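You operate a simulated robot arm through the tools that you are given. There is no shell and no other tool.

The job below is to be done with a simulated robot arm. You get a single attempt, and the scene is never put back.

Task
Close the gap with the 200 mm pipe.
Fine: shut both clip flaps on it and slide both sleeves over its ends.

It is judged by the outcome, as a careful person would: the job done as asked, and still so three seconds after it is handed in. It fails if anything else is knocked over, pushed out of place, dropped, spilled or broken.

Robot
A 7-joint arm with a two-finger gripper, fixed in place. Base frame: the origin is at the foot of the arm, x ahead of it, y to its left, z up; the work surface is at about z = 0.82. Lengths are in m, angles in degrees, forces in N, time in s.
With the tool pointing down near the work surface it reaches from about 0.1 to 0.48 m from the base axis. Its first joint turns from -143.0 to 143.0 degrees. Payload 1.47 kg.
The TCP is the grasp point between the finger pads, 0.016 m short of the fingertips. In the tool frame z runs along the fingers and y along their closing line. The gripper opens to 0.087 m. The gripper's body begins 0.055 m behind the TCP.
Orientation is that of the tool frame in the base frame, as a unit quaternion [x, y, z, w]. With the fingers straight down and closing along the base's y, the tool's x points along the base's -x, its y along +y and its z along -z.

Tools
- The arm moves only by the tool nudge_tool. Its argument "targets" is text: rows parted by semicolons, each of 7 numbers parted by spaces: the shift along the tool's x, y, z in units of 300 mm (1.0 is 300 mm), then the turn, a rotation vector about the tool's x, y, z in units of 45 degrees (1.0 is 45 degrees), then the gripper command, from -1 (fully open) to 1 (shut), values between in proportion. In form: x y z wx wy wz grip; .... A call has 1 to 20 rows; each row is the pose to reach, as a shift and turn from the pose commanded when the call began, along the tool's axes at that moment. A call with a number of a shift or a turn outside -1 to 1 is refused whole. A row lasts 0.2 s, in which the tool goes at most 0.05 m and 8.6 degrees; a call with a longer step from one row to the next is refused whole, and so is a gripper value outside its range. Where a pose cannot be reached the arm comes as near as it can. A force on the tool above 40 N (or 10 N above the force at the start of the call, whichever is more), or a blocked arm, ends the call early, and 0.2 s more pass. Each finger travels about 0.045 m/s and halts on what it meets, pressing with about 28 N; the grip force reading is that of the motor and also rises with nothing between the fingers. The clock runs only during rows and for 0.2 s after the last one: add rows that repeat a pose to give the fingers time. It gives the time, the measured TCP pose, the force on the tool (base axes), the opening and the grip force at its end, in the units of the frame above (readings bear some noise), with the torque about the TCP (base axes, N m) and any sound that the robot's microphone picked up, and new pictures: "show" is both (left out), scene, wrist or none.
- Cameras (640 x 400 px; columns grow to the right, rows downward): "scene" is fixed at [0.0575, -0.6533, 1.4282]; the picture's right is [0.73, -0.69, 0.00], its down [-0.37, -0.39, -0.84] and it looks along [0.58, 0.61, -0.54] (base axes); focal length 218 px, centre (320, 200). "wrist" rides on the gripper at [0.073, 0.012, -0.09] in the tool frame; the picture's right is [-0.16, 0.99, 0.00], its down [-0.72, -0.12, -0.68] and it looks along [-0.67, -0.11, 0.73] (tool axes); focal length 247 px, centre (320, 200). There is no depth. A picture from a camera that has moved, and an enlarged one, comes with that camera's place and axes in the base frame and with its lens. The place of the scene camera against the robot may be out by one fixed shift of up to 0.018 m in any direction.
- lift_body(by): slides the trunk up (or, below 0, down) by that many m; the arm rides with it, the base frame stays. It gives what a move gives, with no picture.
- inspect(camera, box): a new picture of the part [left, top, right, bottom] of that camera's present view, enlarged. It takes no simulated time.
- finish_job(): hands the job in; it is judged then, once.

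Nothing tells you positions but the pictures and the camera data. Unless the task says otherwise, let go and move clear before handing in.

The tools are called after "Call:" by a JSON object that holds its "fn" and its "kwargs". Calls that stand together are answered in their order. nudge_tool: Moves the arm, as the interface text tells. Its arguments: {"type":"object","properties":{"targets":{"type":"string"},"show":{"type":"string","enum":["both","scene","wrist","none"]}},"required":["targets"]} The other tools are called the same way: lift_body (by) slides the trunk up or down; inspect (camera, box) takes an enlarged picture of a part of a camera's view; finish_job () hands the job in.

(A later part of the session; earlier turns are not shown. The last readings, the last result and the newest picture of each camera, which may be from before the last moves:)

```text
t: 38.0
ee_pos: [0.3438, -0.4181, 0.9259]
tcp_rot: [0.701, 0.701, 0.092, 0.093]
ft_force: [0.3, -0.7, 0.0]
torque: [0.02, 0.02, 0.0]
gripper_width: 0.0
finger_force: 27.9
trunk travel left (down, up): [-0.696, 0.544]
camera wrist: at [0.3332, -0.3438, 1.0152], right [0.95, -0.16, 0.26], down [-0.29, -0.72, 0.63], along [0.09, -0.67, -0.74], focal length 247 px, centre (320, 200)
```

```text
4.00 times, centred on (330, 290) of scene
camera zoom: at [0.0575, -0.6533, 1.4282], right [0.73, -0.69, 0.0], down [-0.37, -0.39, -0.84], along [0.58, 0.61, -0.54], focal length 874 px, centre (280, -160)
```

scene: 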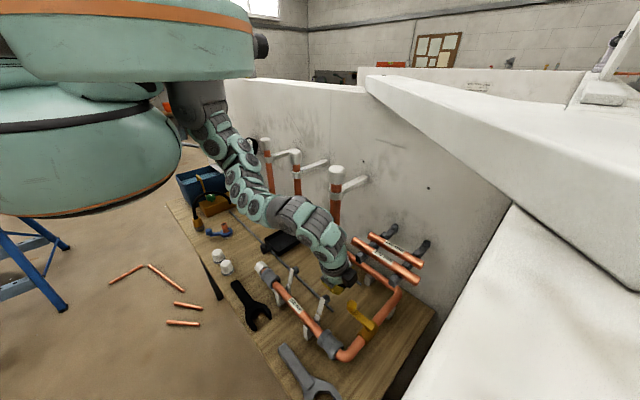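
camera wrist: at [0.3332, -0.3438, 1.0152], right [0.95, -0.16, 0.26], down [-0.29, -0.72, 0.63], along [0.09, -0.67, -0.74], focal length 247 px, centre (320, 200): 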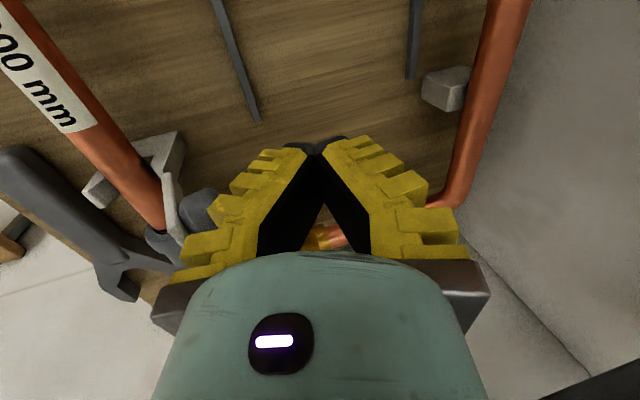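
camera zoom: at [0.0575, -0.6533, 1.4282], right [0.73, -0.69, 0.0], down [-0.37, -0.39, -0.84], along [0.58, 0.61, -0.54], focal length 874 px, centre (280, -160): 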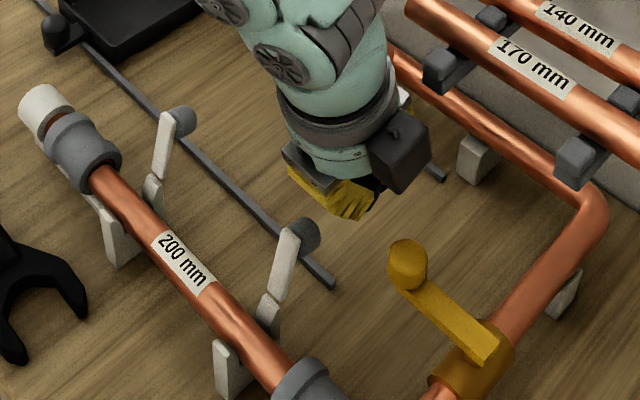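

The fingers are beside the knob without contact. I push steadily toward -x to swing the right flap over.

Call:
{"fn": "nudge_tool", "kwargs": {"targets": "0 -0.0483 -0.0129 0 0 0 1; 0 -0.0966 -0.0258 0 0 0 1; 0 -0.145 -0.0388 0 0 0 1; 0 -0.1932 -0.0517 0 0 0 1; 0 -0.2415 -0.0646 0 0 0 1", "show": "wrist"}}

Call:
{"fn": "inspect", "kwargs": {"camera": "scene", "box": [270, 240, 370, 340]}}

```text
t: 38.9
ee_pos: [0.3074, -0.419, 0.9321]
tcp_rot: [0.695, 0.705, 0.099, 0.098]
ft_force: [6.2, 10.3, 23.5]
torque: [-0.03, 0.64, -0.26]
gripper_width: 0.0001
finger_force: 27.0
trunk travel left (down, up): [-0.696, 0.544]
stopped in row 4: the force on the tool passed its limit at 45 N (the readings are from after the stop); the commanded pose is now the measured one
camera wrist: at [0.2928, -0.3448, 1.0196], right [0.95, -0.15, 0.27], down [-0.29, -0.73, 0.62], along [0.11, -0.67, -0.73], focal length 247 px, centre (320, 200)
```

wrist: 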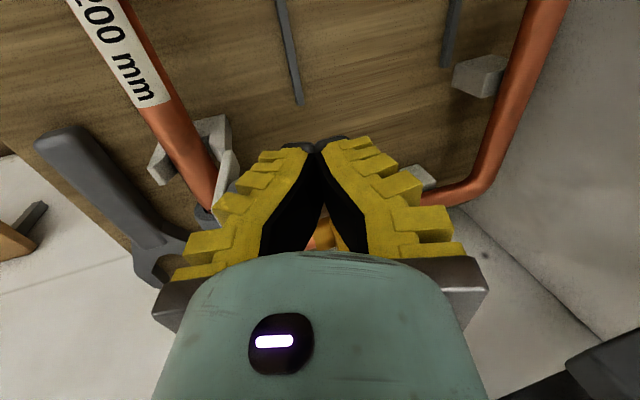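

```text
4.00 times, centred on (320, 290) of scene
camera zoom: at [0.0575, -0.6533, 1.4282], right [0.73, -0.69, 0.0], down [-0.37, -0.39, -0.84], along [0.58, 0.61, -0.54], focal length 874 px, centre (320, -160)
```

zoom: 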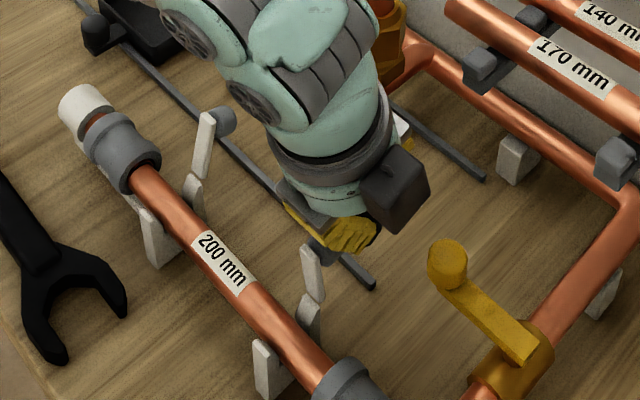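

The tapered side of the closed fingers just rode down on the knob instead of swinging it. I back off, turn the tool upright and open the fingers, so that the flat inner pad of the far finger can push the knob instead.

Call:
{"fn": "nudge_tool", "kwargs": {"targets": "0 0.06 -0.087 0.08 0 0.004 1; -0.007 0.049 -0.17 0.18 0 0.009 1; -0.006 -0.023 -0.19 0.28 -0.001 0.014 0; -0.006 -0.023 -0.19 0.3557 -0.002 0.018 -1; -0.006 -0.023 -0.19 0.3557 -0.002 0.018 -1; -0.006 -0.023 -0.19 0.3557 -0.002 0.018 -1; -0.006 -0.023 -0.19 0.3557 -0.002 0.018 -1", "show": "both"}}

Call:
{"fn": "inspect", "kwargs": {"camera": "scene", "box": [270, 240, 370, 340]}}

Call:
{"fn": "inspect", "kwargs": {"camera": "wrist", "box": [150, 50, 470, 260]}}

```text
t: 40.5
ee_pos: [0.2789, -0.4199, 0.9811]
tcp_rot: [0.71, 0.705, -0.003, -0.001]
ft_force: [-0.1, -0.3, 0.3]
torque: [0.01, 0.03, -0.01]
gripper_width: 0.0869
finger_force: 0.1
trunk travel left (down, up): [-0.696, 0.544]
camera wrist: at [0.2929, -0.3468, 1.0705], right [0.99, -0.16, -0.01], down [-0.12, -0.72, 0.68], along [-0.12, -0.67, -0.73], focal length 247 px, centre (320, 200)
```

scene: 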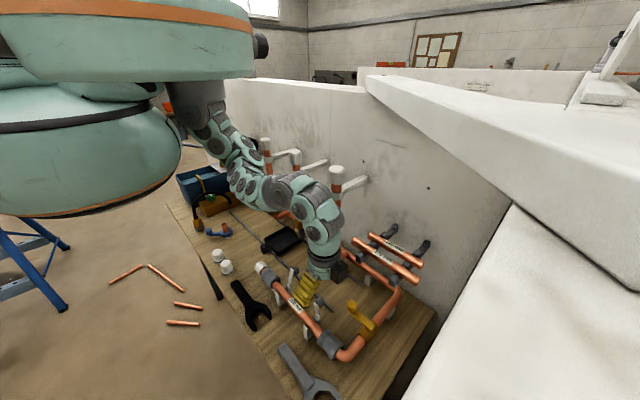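
wrist: 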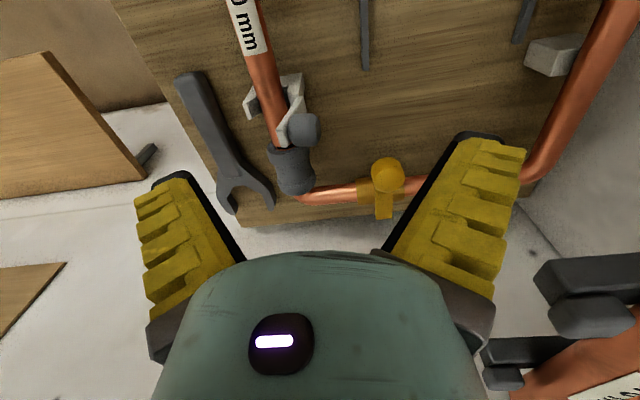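

```text
4.00 times, centred on (320, 290) of scene
camera zoom: at [0.0575, -0.6533, 1.4282], right [0.73, -0.69, 0.0], down [-0.37, -0.39, -0.84], along [0.58, 0.61, -0.54], focal length 874 px, centre (320, -160)
```

zoom: 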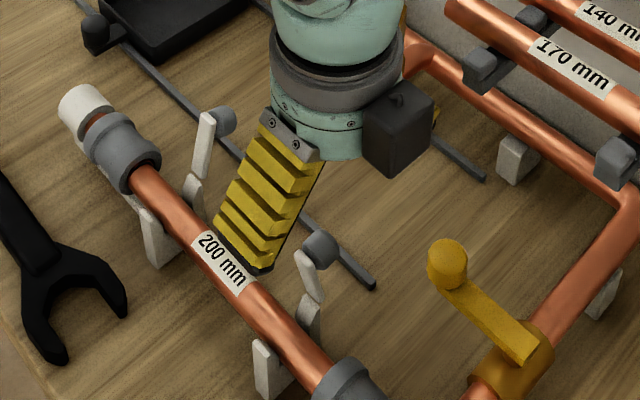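

```text
1.90 times, centred on (310, 155) of wrist
camera zoom: at [0.2929, -0.3468, 1.0705], right [0.99, -0.16, -0.01], down [-0.12, -0.72, 0.68], along [-0.12, -0.67, -0.73], focal length 470 px, centre (339, 286)
```

zoom: 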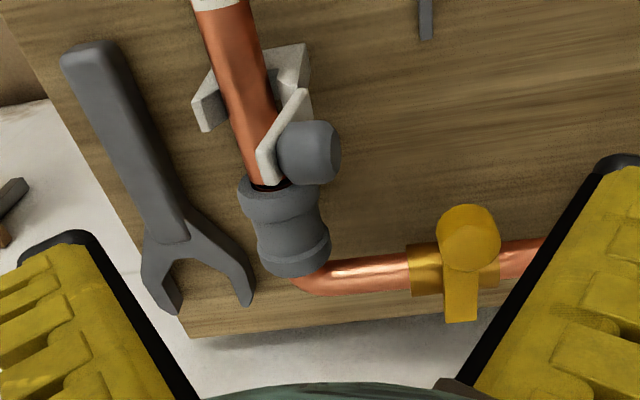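

The right flap is already a little past upright and sits between the open fingers. I lower and push toward -x with the far finger's flat pad to swing it over the pipe.

Call:
{"fn": "nudge_tool", "kwargs": {"targets": "0 0 0.08 0 0 0 -1; 0 0 0.16 0 0 0 -1; 0 0 0.2233 0 0 0 -1; 0 -0.05 0.2233 0 0 0 -1; 0 -0.1 0.2233 0 0 0 -1; 0 -0.15 0.2233 0 0 0 -1; 0 -0.2 0.2233 0 0 0 -1; 0 -0.25 0.2233 0 0 0 -1; 0 -0.27 0.2233 0 0 0 -1", "show": "wrist"}}

Call:
{"fn": "inspect", "kwargs": {"camera": "scene", "box": [270, 250, 370, 350]}}

```text
t: 42.5
ee_pos: [0.1968, -0.4187, 0.9168]
tcp_rot: [0.709, 0.705, -0.002, -0.002]
ft_force: [-0.7, 0.1, -0.2]
torque: [-0.01, -0.01, -0.01]
gripper_width: 0.0871
finger_force: 0.2
trunk travel left (down, up): [-0.696, 0.544]
camera wrist: at [0.2107, -0.3457, 1.0053], right [0.99, -0.16, -0.01], down [-0.12, -0.72, 0.68], along [-0.12, -0.67, -0.73], focal length 247 px, centre (320, 200)
```

wrist: 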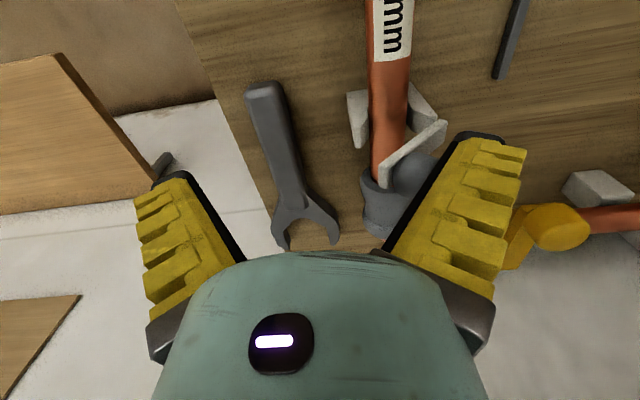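

```text
4.00 times, centred on (320, 300) of scene
camera zoom: at [0.0575, -0.6533, 1.4282], right [0.73, -0.69, 0.0], down [-0.37, -0.39, -0.84], along [0.58, 0.61, -0.54], focal length 874 px, centre (320, -200)
```

zoom: 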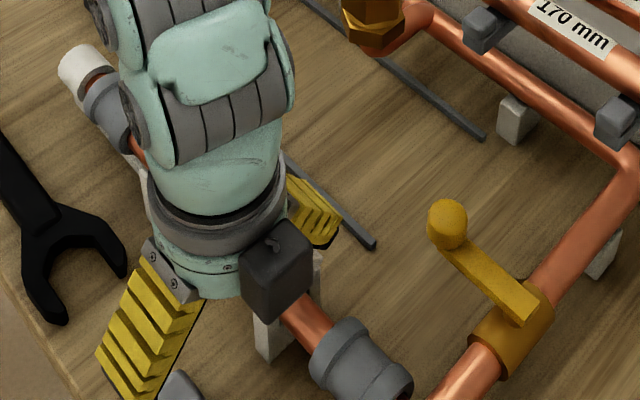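

The flap has swung well over toward the pipe. I look closer before pressing it down.

Call:
{"fn": "inspect", "kwargs": {"camera": "wrist", "box": [320, 60, 540, 260]}}

Call:
{"fn": "inspect", "kwargs": {"camera": "scene", "box": [295, 275, 345, 325]}}

```text
2.00 times, centred on (430, 160) of wrist
camera zoom: at [0.2107, -0.3457, 1.0053], right [0.99, -0.16, -0.01], down [-0.12, -0.72, 0.68], along [-0.12, -0.67, -0.73], focal length 494 px, centre (100, 280)
```

zoom: 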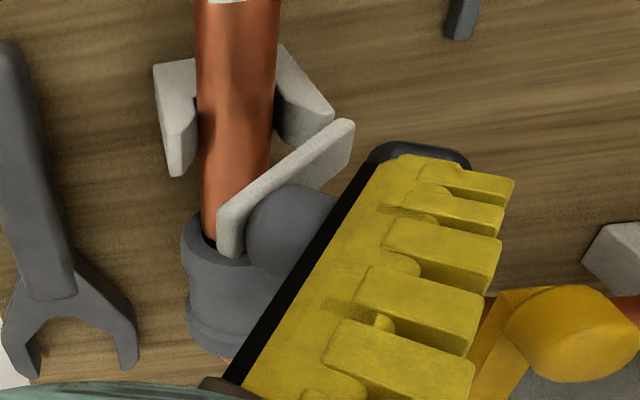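

```text
8.00 times, centred on (320, 300) of scene
camera zoom: at [0.0575, -0.6533, 1.4282], right [0.73, -0.69, 0.0], down [-0.37, -0.39, -0.84], along [0.58, 0.61, -0.54], focal length 1748 px, centre (320, -600)
```

zoom: 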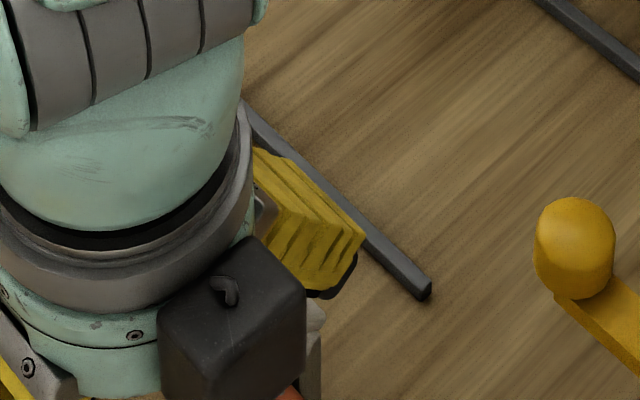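

The flap is roughly 45° over the pipe with the knob against the pad. I push about 3 cm further.

Call:
{"fn": "nudge_tool", "kwargs": {"targets": "0 -0.04 0 0 0 0 -1; 0 -0.08 0.01 0 0 0 -1; 0 -0.12 0.02 0 0 0 -1; 0 -0.12 0.02 0 0 0 -1", "show": "wrist"}}

Call:
{"fn": "inspect", "kwargs": {"camera": "wrist", "box": [340, 60, 560, 260]}}

```text
t: 43.5
ee_pos: [0.1602, -0.4187, 0.9116]
tcp_rot: [0.71, 0.704, -0.003, -0.002]
ft_force: [0.4, 0.5, 0.1]
torque: [0.02, -0.01, 0.01]
gripper_width: 0.0869
finger_force: 0.1
trunk travel left (down, up): [-0.696, 0.544]
camera wrist: at [0.175, -0.3455, 0.9991], right [0.99, -0.17, -0.01], down [-0.12, -0.72, 0.68], along [-0.12, -0.67, -0.73], focal length 247 px, centre (320, 200)
```

wrist: 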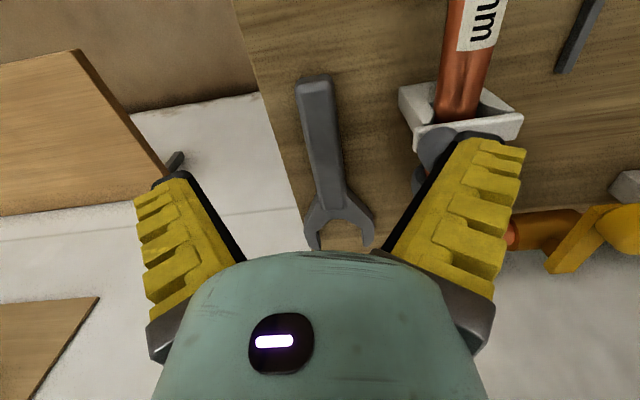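

```text
2.00 times, centred on (450, 160) of wrist
camera zoom: at [0.175, -0.3455, 0.9991], right [0.99, -0.17, -0.01], down [-0.12, -0.72, 0.68], along [-0.12, -0.67, -0.73], focal length 494 px, centre (60, 280)
```

zoom: 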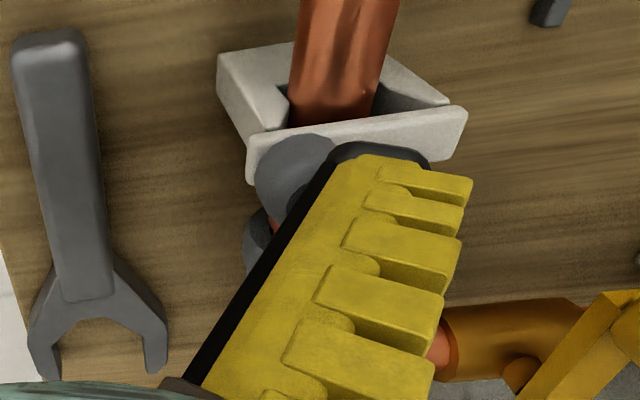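

The right flap now lies across the pipe. I rise, close the fingers and press lightly on the knob from above to make sure it is latched.

Call:
{"fn": "nudge_tool", "kwargs": {"targets": "0 0 -0.1 0 0 0 -1; 0 0.05 -0.15 0 0 0 0; 0 0.15 -0.15 0 0 0 1; 0 0.21 -0.15 0 0 0 1; 0 0.21 -0.15 0 0 0 1; 0 0.21 -0.15 0 0 0 1; 0 0.21 -0.15 0 0 0 1", "show": "wrist"}}

Call:
{"fn": "inspect", "kwargs": {"camera": "scene", "box": [270, 260, 370, 360]}}

```text
t: 45.1
ee_pos: [0.2256, -0.4209, 0.9545]
tcp_rot: [0.71, 0.704, -0.003, -0.002]
ft_force: [-0.5, 0.1, 0.0]
torque: [0.0, 0.04, -0.01]
gripper_width: 0.0001
finger_force: 24.0
trunk travel left (down, up): [-0.696, 0.544]
camera wrist: at [0.2382, -0.3477, 1.0424], right [0.99, -0.16, -0.01], down [-0.12, -0.72, 0.68], along [-0.12, -0.67, -0.73], focal length 247 px, centre (320, 200)
```

wrist: 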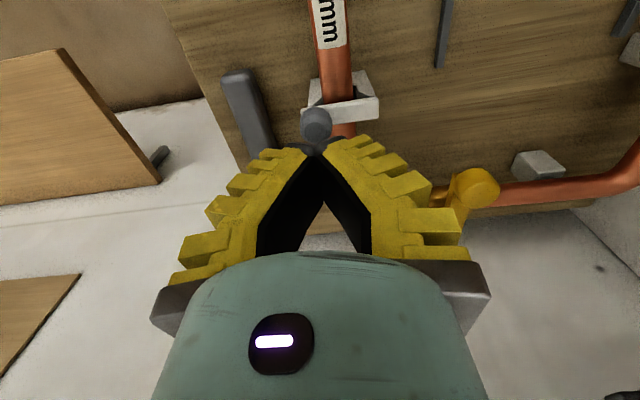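

```text
4.00 times, centred on (320, 310) of scene
camera zoom: at [0.0575, -0.6533, 1.4282], right [0.73, -0.69, 0.0], down [-0.37, -0.39, -0.84], along [0.58, 0.61, -0.54], focal length 874 px, centre (320, -240)
```

zoom: 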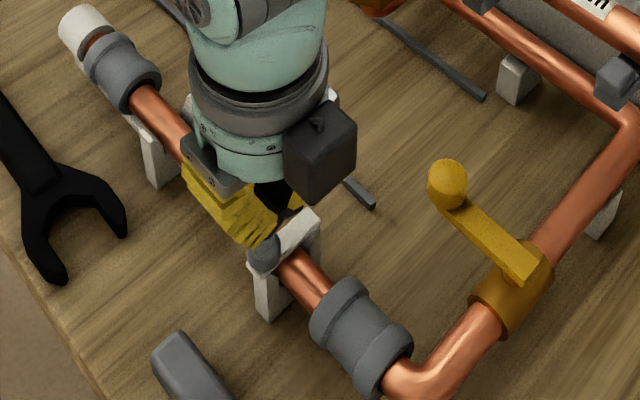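

The right flap is across the pipe with its knob at the -x end. I press down gently on it.

Call:
{"fn": "nudge_tool", "kwargs": {"targets": "0 -0.01 0.06 0 0 0 1; 0 -0.01 0.105 0 0 0 1; 0 -0.01 0.118 0 0 0 1; 0 -0.01 0.128 0 0 0 1; 0 -0.01 0.138 0 0 0 1; 0 -0.01 0.146 0 0 0 1", "show": "wrist"}}

Call:
{"fn": "inspect", "kwargs": {"camera": "scene", "box": [290, 280, 350, 340]}}

```text
t: 46.5
ee_pos: [0.2213, -0.4209, 0.9125]
tcp_rot: [0.711, 0.704, -0.004, -0.001]
ft_force: [-2.4, 12.9, 33.7]
torque: [0.35, -0.09, -0.15]
gripper_width: 0.0063
finger_force: 28.6
trunk travel left (down, up): [-0.696, 0.544]
camera wrist: at [0.2356, -0.3476, 1.0011], right [0.99, -0.17, -0.01], down [-0.12, -0.72, 0.68], along [-0.12, -0.67, -0.73], focal length 247 px, centre (320, 200)
```

wrist: 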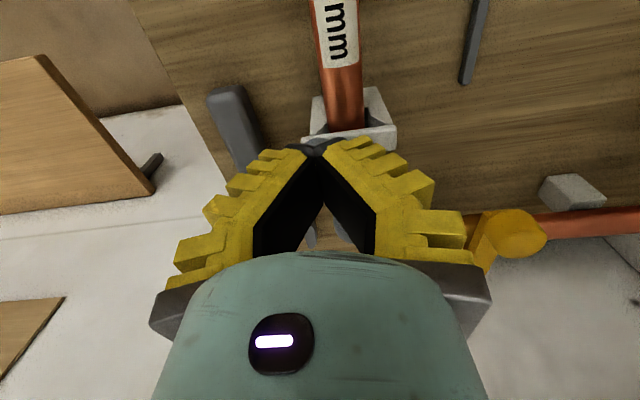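

```text
6.67 times, centred on (320, 310) of scene
camera zoom: at [0.0575, -0.6533, 1.4282], right [0.73, -0.69, 0.0], down [-0.37, -0.39, -0.84], along [0.58, 0.61, -0.54], focal length 1456 px, centre (320, -533)
```

zoom: 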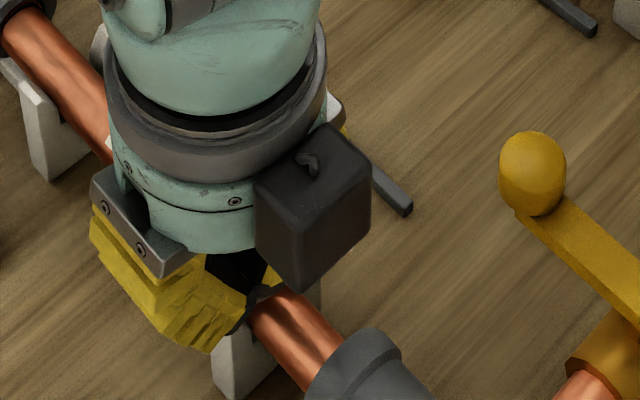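

I pressed with about 34 N. Now I lift off and check that the flap stays shut.

Call:
{"fn": "nudge_tool", "kwargs": {"targets": "0 0 -0.05 0 0 0 1; 0 0 -0.15 0 0 0 1; 0 0 -0.25 0 0 0 1; 0 0 -0.33 0 0 0 1; 0.1 0 -0.33 0 0 0 1; 0.2 0 -0.33 0 0 0 1", "show": "both"}}

Call:
{"fn": "inspect", "kwargs": {"camera": "scene", "box": [290, 280, 350, 340]}}

Call:
{"fn": "inspect", "kwargs": {"camera": "wrist", "box": [250, 0, 450, 200]}}

```text
t: 47.9
ee_pos: [0.2208, -0.3813, 0.9829]
tcp_rot: [0.71, 0.704, -0.002, -0.001]
ft_force: [0.3, 0.5, 0.0]
torque: [0.0, -0.02, 0.02]
gripper_width: 0.0
finger_force: 27.9
out of reach, approached as far as the arm can: row 5, 6
trunk travel left (down, up): [-0.696, 0.544]
camera wrist: at [0.2346, -0.3088, 1.0704], right [0.99, -0.17, 0.0], down [-0.12, -0.72, 0.68], along [-0.12, -0.67, -0.73], focal length 247 px, centre (320, 200)
```

scene: 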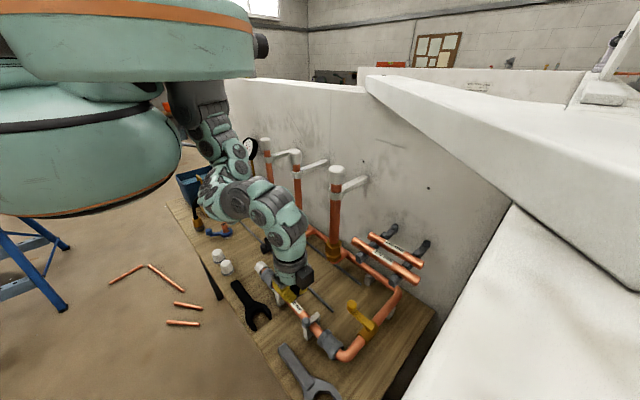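
wrist: 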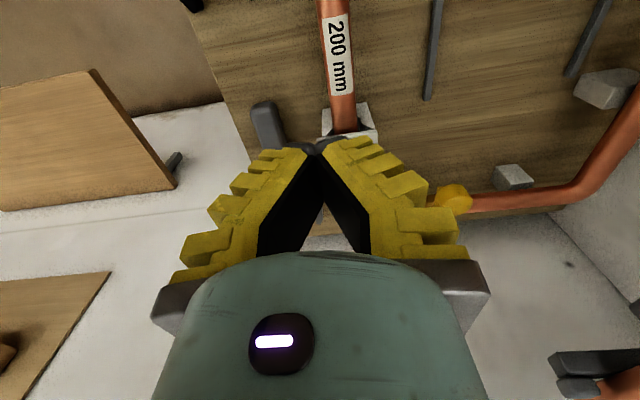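

```text
6.67 times, centred on (320, 310) of scene
camera zoom: at [0.0575, -0.6533, 1.4282], right [0.73, -0.69, 0.0], down [-0.37, -0.39, -0.84], along [0.58, 0.61, -0.54], focal length 1456 px, centre (320, -533)
```

zoom: 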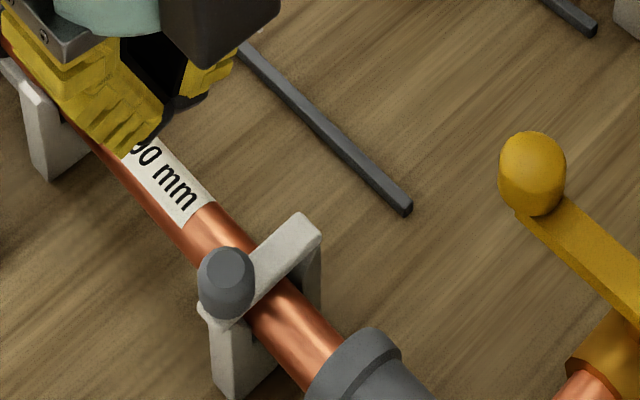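

```text
2.00 times, centred on (350, 100) of wrist
camera zoom: at [0.2346, -0.3088, 1.0704], right [0.99, -0.17, 0.0], down [-0.12, -0.72, 0.68], along [-0.12, -0.67, -0.73], focal length 494 px, centre (260, 400)
```

zoom: 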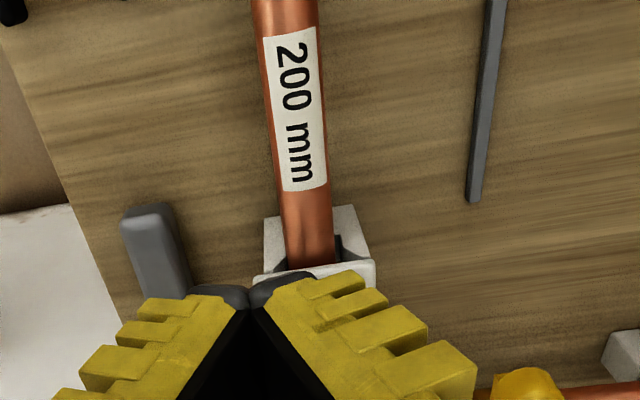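

The right flap is flat and stays shut. For the left one I raise the trunk a little, since the arm is folding tight, then bring the open fingers over the left flap.

Call:
{"fn": "lift_body", "kwargs": {"by": 0.1}}

Call:
{"fn": "nudge_tool", "kwargs": {"targets": "0.06 0.04 0.06 0 0 0 0.5; 0.13 0.08 0.13 0 0 0 -0.2; 0.2 0.13 0.2 0 0 0 -1; 0.25 0.16 0.27 0 0 0 -1; 0.29 0.187 0.327 0 0 0 -1; 0.29 0.187 0.327 0 0 0 -1; 0.29 0.187 0.327 0 0 0 -1", "show": "both"}}

Call:
{"fn": "inspect", "kwargs": {"camera": "scene", "box": [240, 220, 340, 320]}}

Call:
{"fn": "inspect", "kwargs": {"camera": "wrist", "box": [180, 40, 460, 240]}}

```text
t: 49.2
ee_pos: [0.2216, -0.3822, 1.0829]
tcp_rot: [0.71, 0.704, -0.002, 0.0]
ft_force: [-0.5, -0.2, 0.5]
torque: [0.02, -0.02, 0.02]
gripper_width: 0.0
finger_force: 27.9
trunk travel left (down, up): [-0.796, 0.444]
```

```text
t: 50.9
ee_pos: [0.278, -0.2948, 0.9845]
tcp_rot: [0.71, 0.704, -0.004, -0.001]
ft_force: [-0.3, -0.7, 0.4]
torque: [-0.03, -0.02, 0.0]
gripper_width: 0.0871
finger_force: 0.0
trunk travel left (down, up): [-0.796, 0.444]
camera wrist: at [0.2907, -0.2216, 1.0733], right [0.99, -0.16, -0.01], down [-0.12, -0.72, 0.68], along [-0.12, -0.67, -0.73], focal length 247 px, centre (320, 200)
```

scene: 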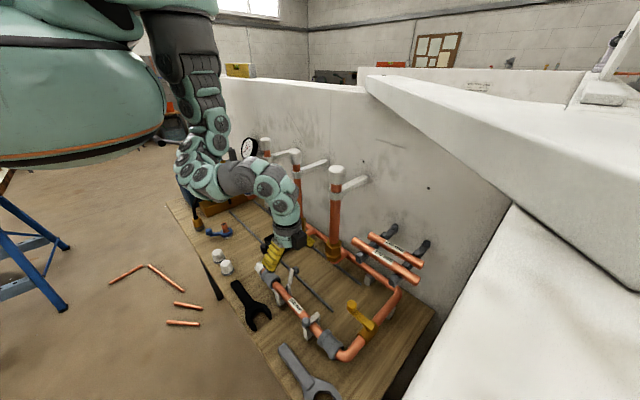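
wrist: 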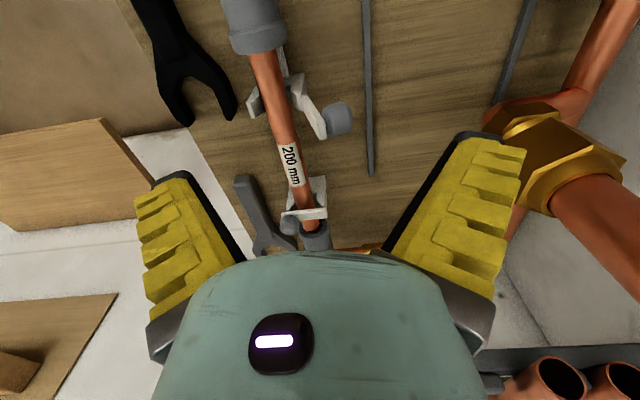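

```text
4.00 times, centred on (290, 270) of scene
camera zoom: at [0.0575, -0.6533, 1.4282], right [0.73, -0.69, 0.0], down [-0.37, -0.39, -0.84], along [0.58, 0.61, -0.54], focal length 874 px, centre (440, -80)
```

zoom: 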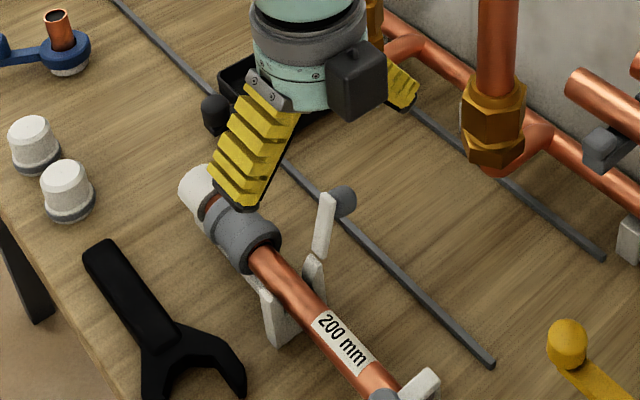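

```text
2.00 times, centred on (320, 140) of wrist
camera zoom: at [0.2907, -0.2216, 1.0733], right [0.99, -0.16, -0.01], down [-0.12, -0.72, 0.68], along [-0.12, -0.67, -0.73], focal length 494 px, centre (320, 320)
```

zoom: 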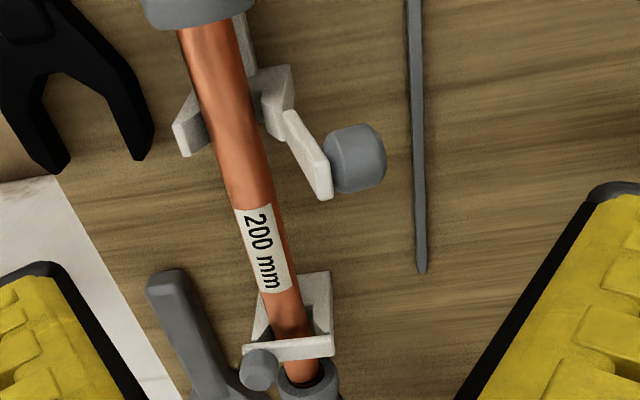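

The left clip is the same shape, at y ≈ -0.294, with its knob near x 0.291. I repeat the move: lower, then push toward -x with the far pad.

Call:
{"fn": "nudge_tool", "kwargs": {"targets": "0 0 0.08 0 0 0 -1; 0 0 0.16 0 0 0 -1; 0 0 0.225 0 0 0 -1; 0 -0.05 0.225 0 0 0 -1; 0 -0.1 0.225 0 0 0 -1; 0 -0.15 0.225 0 0 0 -1; 0 -0.2 0.225 0 0 0 -1; 0 -0.25 0.225 0 0 0 -1; 0 -0.3 0.23 0 0 0 -1; 0 -0.35 0.238 0 0 0 -1; 0 -0.393 0.245 0 0 0 -1; 0 -0.393 0.245 0 0 0 -1", "show": "both"}}

Call:
{"fn": "inspect", "kwargs": {"camera": "wrist", "box": [340, 60, 560, 260]}}

```text
t: 53.5
ee_pos: [0.1596, -0.2947, 0.9105]
tcp_rot: [0.709, 0.705, -0.003, -0.001]
ft_force: [0.2, -0.3, 0.1]
torque: [0.03, 0.0, 0.0]
gripper_width: 0.0873
finger_force: 0.0
trunk travel left (down, up): [-0.796, 0.444]
camera wrist: at [0.1731, -0.2213, 0.9987], right [0.99, -0.16, -0.01], down [-0.12, -0.72, 0.68], along [-0.12, -0.67, -0.73], focal length 247 px, centre (320, 200)
```

scene: 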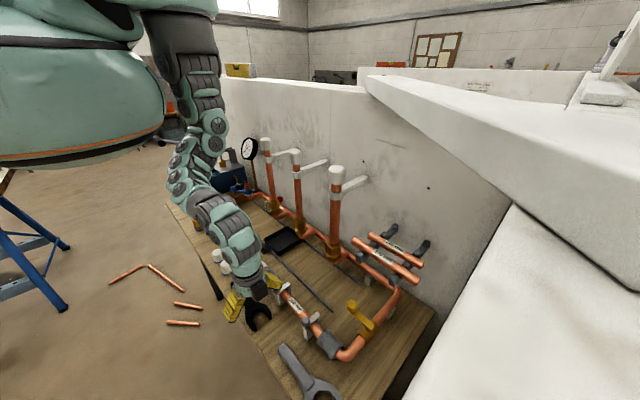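
wrist: 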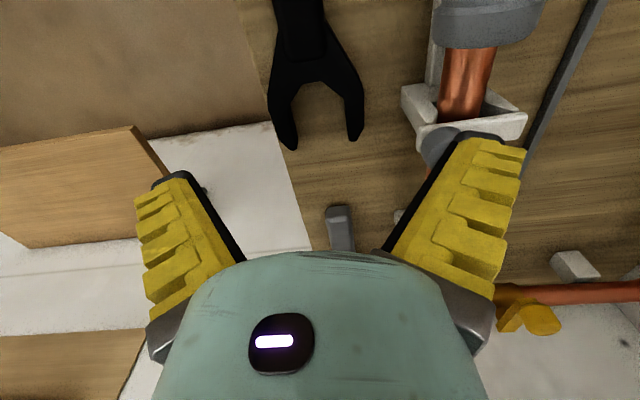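

```text
2.00 times, centred on (450, 160) of wrist
camera zoom: at [0.1731, -0.2213, 0.9987], right [0.99, -0.16, -0.01], down [-0.12, -0.72, 0.68], along [-0.12, -0.67, -0.73], focal length 494 px, centre (60, 280)
```

zoom: 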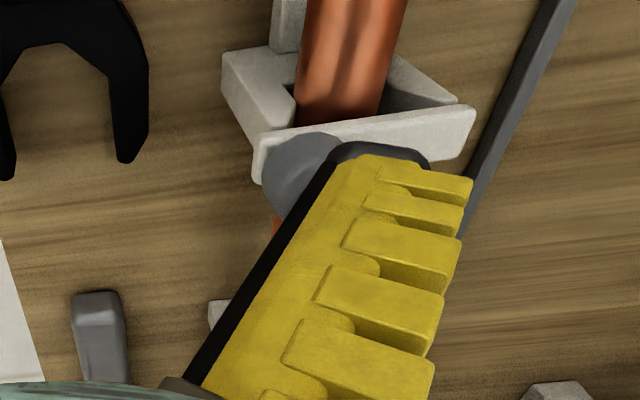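

The left flap is over too. I rise, close the fingers, and press on its knob the same way.

Call:
{"fn": "nudge_tool", "kwargs": {"targets": "0 0 -0.1 0 0 0 -1; 0 0.05 -0.15 0 0 0 0; 0 0.15 -0.15 0 0 0 1; 0 0.205 -0.15 0 0 0 1; 0 0.205 -0.15 0 0 0 1; 0 0.205 -0.15 0 0 0 1; 0 0.205 -0.15 0 0 0 1; 0 0.205 -0.09 0 0 0 1; 0 0.205 -0.04 0 0 0 1; 0 0.205 -0.02 0 0 0 1; 0 0.205 -0.01 0 0 0 1; 0 0.205 0.0 0 0 0 1; 0 0.205 0.004 0 0 0 1", "show": "wrist"}}

```text
t: 56.1
ee_pos: [0.2213, -0.2985, 0.9129]
tcp_rot: [0.709, 0.706, -0.005, 0.001]
ft_force: [-0.2, 8.1, 28.6]
torque: [0.29, -0.12, 0.0]
gripper_width: 0.0062
finger_force: 29.1
trunk travel left (down, up): [-0.796, 0.444]
stopped in row 13: the force on the tool passed its limit at 42 N (the readings are from after the stop); the commanded pose is now the measured one
camera wrist: at [0.2347, -0.2243, 1.0004], right [0.99, -0.16, 0.0], down [-0.11, -0.72, 0.69], along [-0.11, -0.68, -0.72], focal length 247 px, centre (320, 200)
```

wrist: 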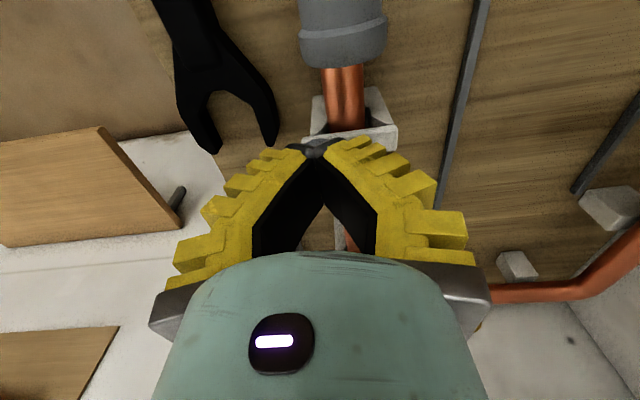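

Pressed to about 42 N. I lift off and check both flaps and the sleeves.

Call:
{"fn": "nudge_tool", "kwargs": {"targets": "0 0 -0.05 0 0 0 1; 0 0 -0.15 0 0 0 1; 0 0 -0.25 0 0 0 0.5; 0 0 -0.35 0 0 0 0; 0 0.1 -0.4 0 0 0 -1; 0 0.2 -0.45 0 0 0 -1; 0 0.2 -0.45 0 0 0 -1", "show": "both"}}

Call:
{"fn": "inspect", "kwargs": {"camera": "scene", "box": [240, 240, 360, 360]}}

Call:
{"fn": "inspect", "kwargs": {"camera": "wrist", "box": [150, 0, 470, 220]}}

```text
t: 57.8
ee_pos: [0.2812, -0.2975, 1.045]
tcp_rot: [0.709, 0.705, -0.005, 0.001]
ft_force: [-0.8, 0.1, 0.3]
torque: [-0.01, -0.01, 0.04]
gripper_width: 0.087
finger_force: 0.0
trunk travel left (down, up): [-0.796, 0.444]
camera wrist: at [0.2949, -0.2229, 1.1336], right [0.99, -0.16, -0.01], down [-0.12, -0.72, 0.69], along [-0.12, -0.68, -0.73], focal length 247 px, centre (320, 200)
```

scene: 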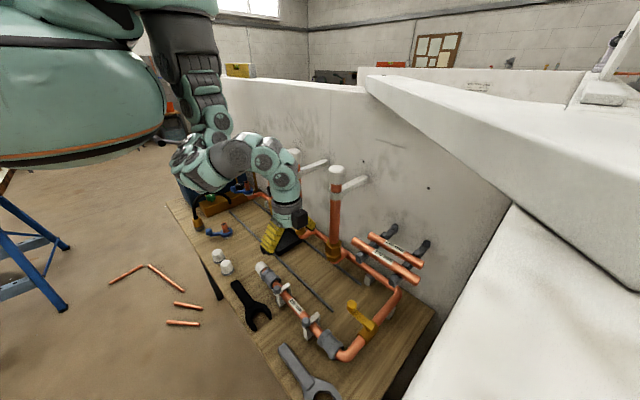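
wrist: 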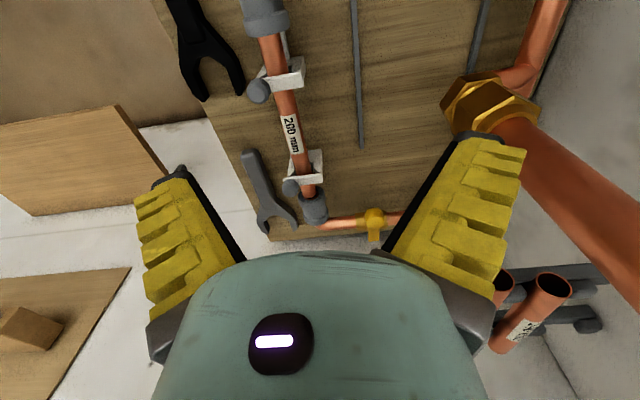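

```text
3.33 times, centred on (300, 300) of scene
camera zoom: at [0.0575, -0.6533, 1.4282], right [0.73, -0.69, 0.0], down [-0.37, -0.39, -0.84], along [0.58, 0.61, -0.54], focal length 728 px, centre (387, -133)
```

zoom: 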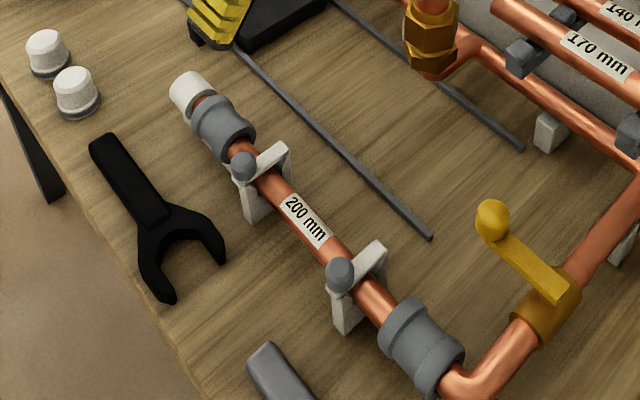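

```text
1.82 times, centred on (310, 110) of wrist
camera zoom: at [0.2949, -0.2229, 1.1336], right [0.99, -0.16, -0.01], down [-0.12, -0.72, 0.69], along [-0.12, -0.68, -0.73], focal length 449 px, centre (338, 364)
```

zoom: 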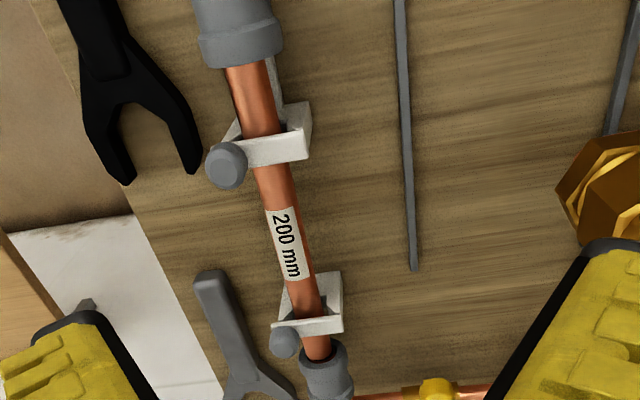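

Both flaps lie shut over the pipe. Now I study the two sleeves and the pipe-end gaps up close.

Call:
{"fn": "inspect", "kwargs": {"camera": "scene", "box": [255, 255, 305, 305]}}

Call:
{"fn": "inspect", "kwargs": {"camera": "scene", "box": [305, 310, 355, 360]}}

Call:
{"fn": "inspect", "kwargs": {"camera": "wrist", "box": [220, 0, 340, 120]}}

Call:
{"fn": "inspect", "kwargs": {"camera": "wrist", "box": [260, 140, 360, 240]}}

```text
8.00 times, centred on (280, 280) of scene
camera zoom: at [0.0575, -0.6533, 1.4282], right [0.73, -0.69, 0.0], down [-0.37, -0.39, -0.84], along [0.58, 0.61, -0.54], focal length 1748 px, centre (640, -440)
```

zoom: 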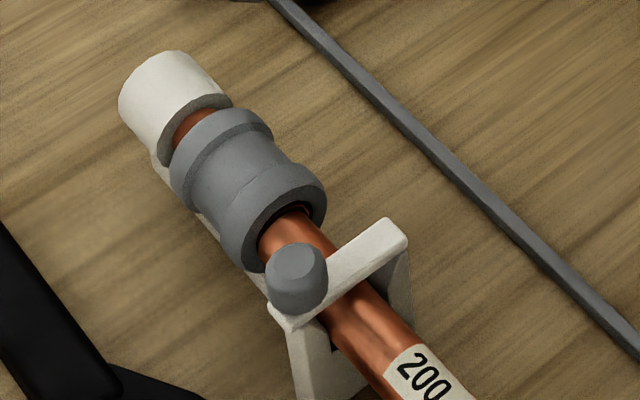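

```text
8.00 times, centred on (330, 335) of scene
camera zoom: at [0.0575, -0.6533, 1.4282], right [0.73, -0.69, 0.0], down [-0.37, -0.39, -0.84], along [0.58, 0.61, -0.54], focal length 1748 px, centre (240, -880)
```

zoom: 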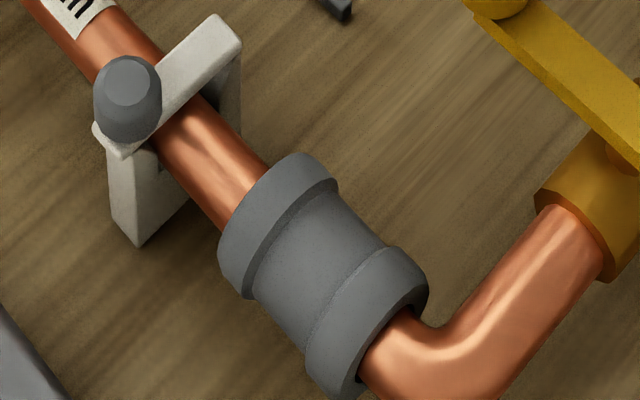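

```text
3.33 times, centred on (280, 60) of wrist
camera zoom: at [0.2949, -0.2229, 1.1336], right [0.99, -0.16, -0.01], down [-0.12, -0.72, 0.69], along [-0.12, -0.68, -0.73], focal length 823 px, centre (453, 667)
```

zoom: 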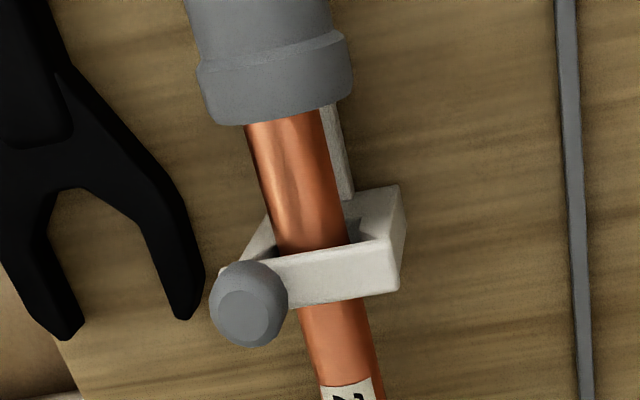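

```text
4.00 times, centred on (310, 190) of wrist
camera zoom: at [0.2949, -0.2229, 1.1336], right [0.99, -0.16, -0.01], down [-0.12, -0.72, 0.69], along [-0.12, -0.68, -0.73], focal length 988 px, centre (360, 240)
```

zoom: 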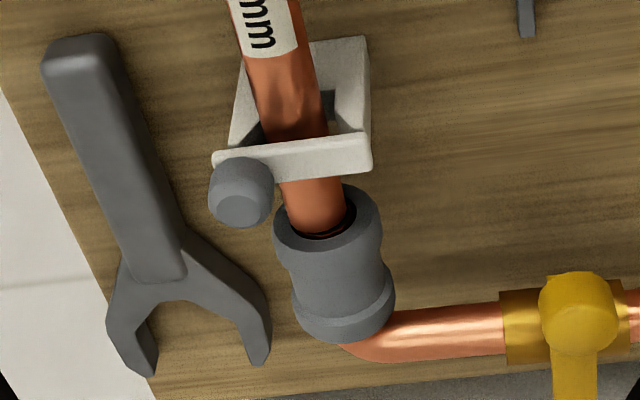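

Pipe ends sit about 4–6 mm from the sleeve mouths, so both sleeves can bridge the joints. I move over the left sleeve (centre about y -0.233) with the fingers open.

Call:
{"fn": "nudge_tool", "kwargs": {"targets": "0.07 -0.04 0.05 0 0 0 -1; 0.15 -0.085 0.13 0 0 0 -1; 0.225 -0.129 0.22 0 0 0 -1; 0.225 -0.129 0.317 0 0 0 -1; 0.225 -0.129 0.317 0 0 0 -1", "show": "both"}}

Call:
{"fn": "inspect", "kwargs": {"camera": "scene", "box": [230, 230, 330, 330]}}

Call:
{"fn": "inspect", "kwargs": {"camera": "wrist", "box": [180, 0, 460, 250]}}

```text
t: 59.0
ee_pos: [0.2419, -0.2307, 0.9491]
tcp_rot: [0.709, 0.706, -0.005, 0.001]
ft_force: [-0.8, 0.1, -0.4]
torque: [0.0, -0.03, 0.01]
gripper_width: 0.0869
finger_force: 0.0
trunk travel left (down, up): [-0.796, 0.444]
camera wrist: at [0.255, -0.1559, 1.0366], right [0.99, -0.16, -0.01], down [-0.11, -0.72, 0.69], along [-0.12, -0.68, -0.73], focal length 247 px, centre (320, 200)
```

scene: 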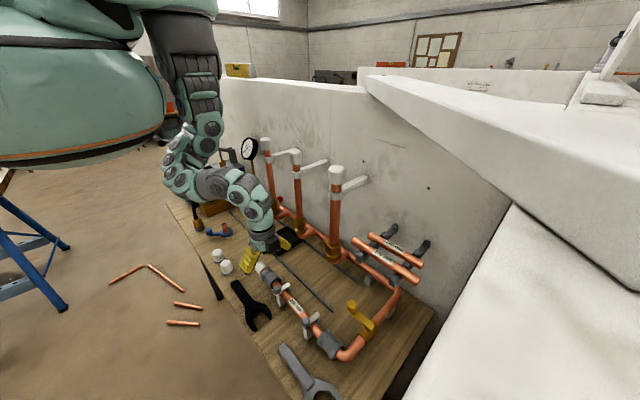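
wrist: 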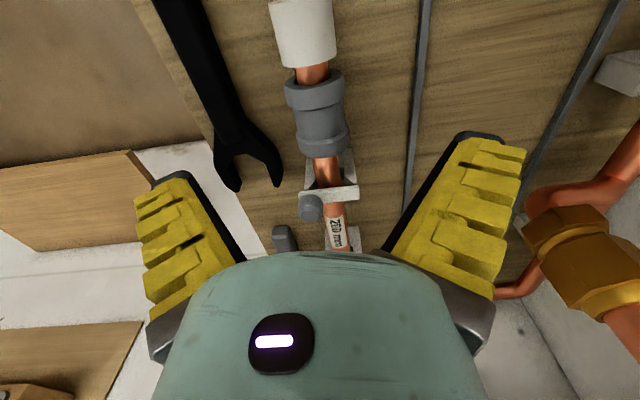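

```text
4.00 times, centred on (280, 280) of scene
camera zoom: at [0.0575, -0.6533, 1.4282], right [0.73, -0.69, 0.0], down [-0.37, -0.39, -0.84], along [0.58, 0.61, -0.54], focal length 874 px, centre (480, -120)
```

zoom: 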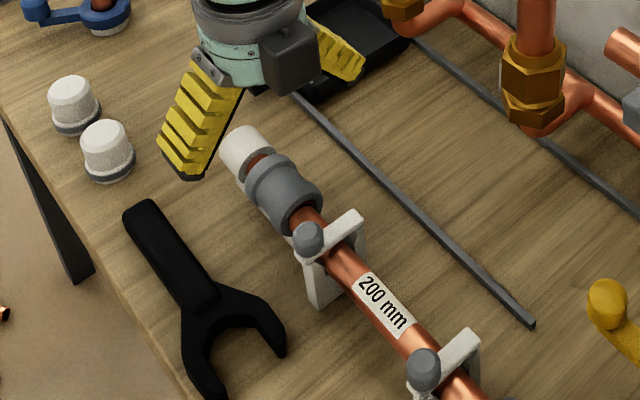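

```text
1.60 times, centred on (320, 125) of wrist
camera zoom: at [0.255, -0.1559, 1.0366], right [0.99, -0.16, -0.01], down [-0.11, -0.72, 0.69], along [-0.12, -0.68, -0.73], focal length 395 px, centre (320, 320)
```

zoom: 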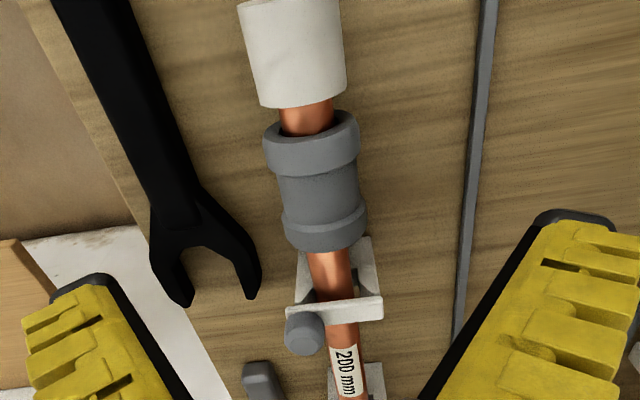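

The left sleeve spans y -0.2105 to -0.255, right below the open fingers. I descend around it and grip.

Call:
{"fn": "nudge_tool", "kwargs": {"targets": "0 0.002 0.1 0 0 0 -1; 0 0.002 0.2 0 0 0 -1; 0 0.002 0.283 0 0 0 -1; 0 0.002 0.283 0 0 0 -0.4; 0 0.002 0.283 0 0 0 0.1; 0 0.002 0.283 0 0 0 0.4; 0 0.002 0.283 0 0 0 0.4; 0 0.002 0.283 0 0 0 0.4", "show": "wrist"}}

Call:
{"fn": "inspect", "kwargs": {"camera": "scene", "box": [240, 240, 320, 320]}}

```text
t: 60.8
ee_pos: [0.2395, -0.2296, 0.8665]
tcp_rot: [0.708, 0.706, -0.007, -0.001]
ft_force: [-5.9, -1.1, -0.5]
torque: [-0.02, 0.03, 0.17]
gripper_width: 0.0386
finger_force: 30.0
trunk travel left (down, up): [-0.796, 0.444]
camera wrist: at [0.2536, -0.1567, 0.9541], right [0.99, -0.16, -0.01], down [-0.11, -0.72, 0.69], along [-0.12, -0.68, -0.73], focal length 247 px, centre (320, 200)
```

wrist: 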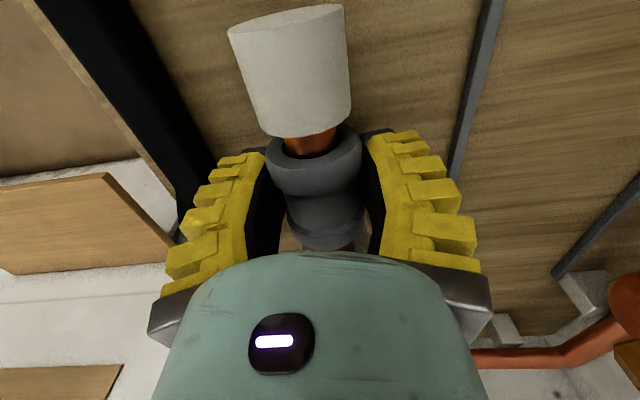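

```text
5.00 times, centred on (280, 280) of scene
camera zoom: at [0.0575, -0.6533, 1.4282], right [0.73, -0.69, 0.0], down [-0.37, -0.39, -0.84], along [0.58, 0.61, -0.54], focal length 1092 px, centre (520, -200)
```

zoom: 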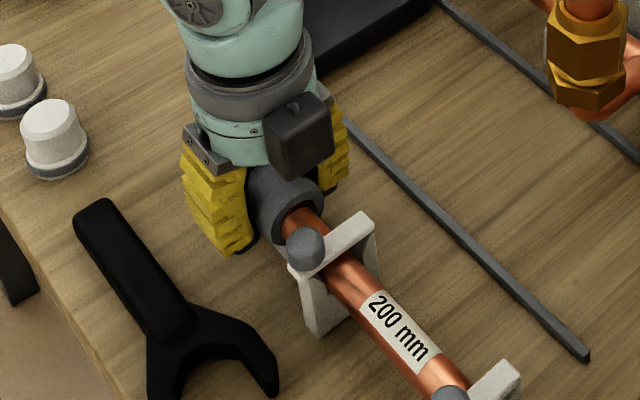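

The sleeve is gripped (39 mm) with a small sideways strain. I relieve that by 3 mm and slide the sleeve toward -y over the pipe end in small steps.

Call:
{"fn": "nudge_tool", "kwargs": {"targets": "0 -0.008 0 0 0 0 0.5; -0.017 -0.008 0 0 0 0 0.5; -0.034 -0.008 0 0 0 0 0.5; -0.05 -0.008 0 0 0 0 0.5; -0.067 -0.008 0 0 0 0 0.5; -0.08 -0.008 0 0 0 0 0.5; -0.08 -0.008 0 0 0 0 0.5", "show": "wrist"}}

Call:
{"fn": "inspect", "kwargs": {"camera": "scene", "box": [240, 240, 320, 320]}}

Call:
{"fn": "inspect", "kwargs": {"camera": "wrist", "box": [180, 0, 460, 260]}}

```text
t: 62.4
ee_pos: [0.2393, -0.2532, 0.8668]
tcp_rot: [0.709, 0.705, -0.004, 0.0]
ft_force: [0.1, 0.6, -1.3]
torque: [0.67, 0.02, -0.04]
gripper_width: 0.0391
finger_force: 29.7
trunk travel left (down, up): [-0.796, 0.444]
camera wrist: at [0.2532, -0.1796, 0.954], right [0.99, -0.16, -0.01], down [-0.11, -0.72, 0.69], along [-0.12, -0.68, -0.73], focal length 247 px, centre (320, 200)
```

wrist: 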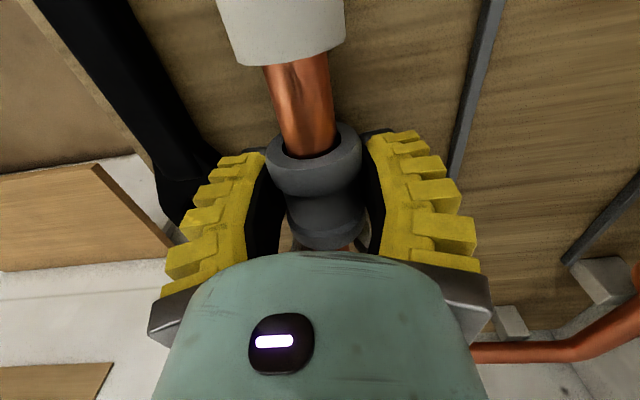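

```text
5.00 times, centred on (280, 280) of scene
camera zoom: at [0.0575, -0.6533, 1.4282], right [0.73, -0.69, 0.0], down [-0.37, -0.39, -0.84], along [0.58, 0.61, -0.54], focal length 1092 px, centre (520, -200)
```

zoom: 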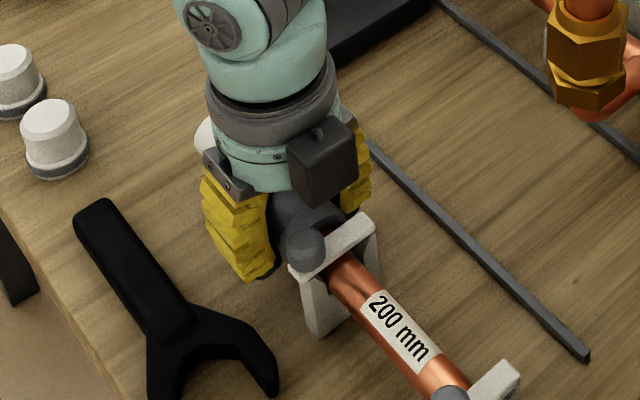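

```text
1.54 times, centred on (320, 130) of wrist
camera zoom: at [0.2532, -0.1796, 0.954], right [0.99, -0.16, -0.01], down [-0.11, -0.72, 0.69], along [-0.12, -0.68, -0.73], focal length 380 px, centre (320, 308)
```

zoom: 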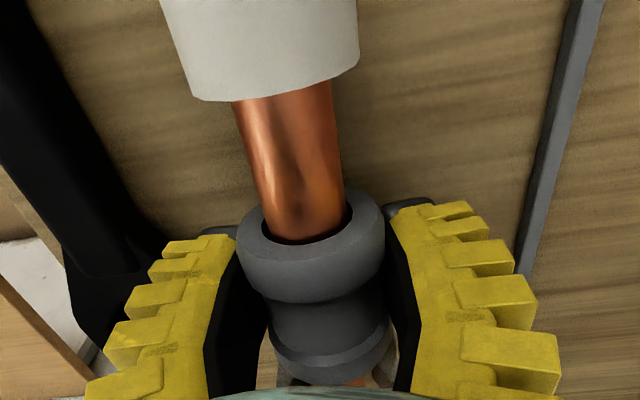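

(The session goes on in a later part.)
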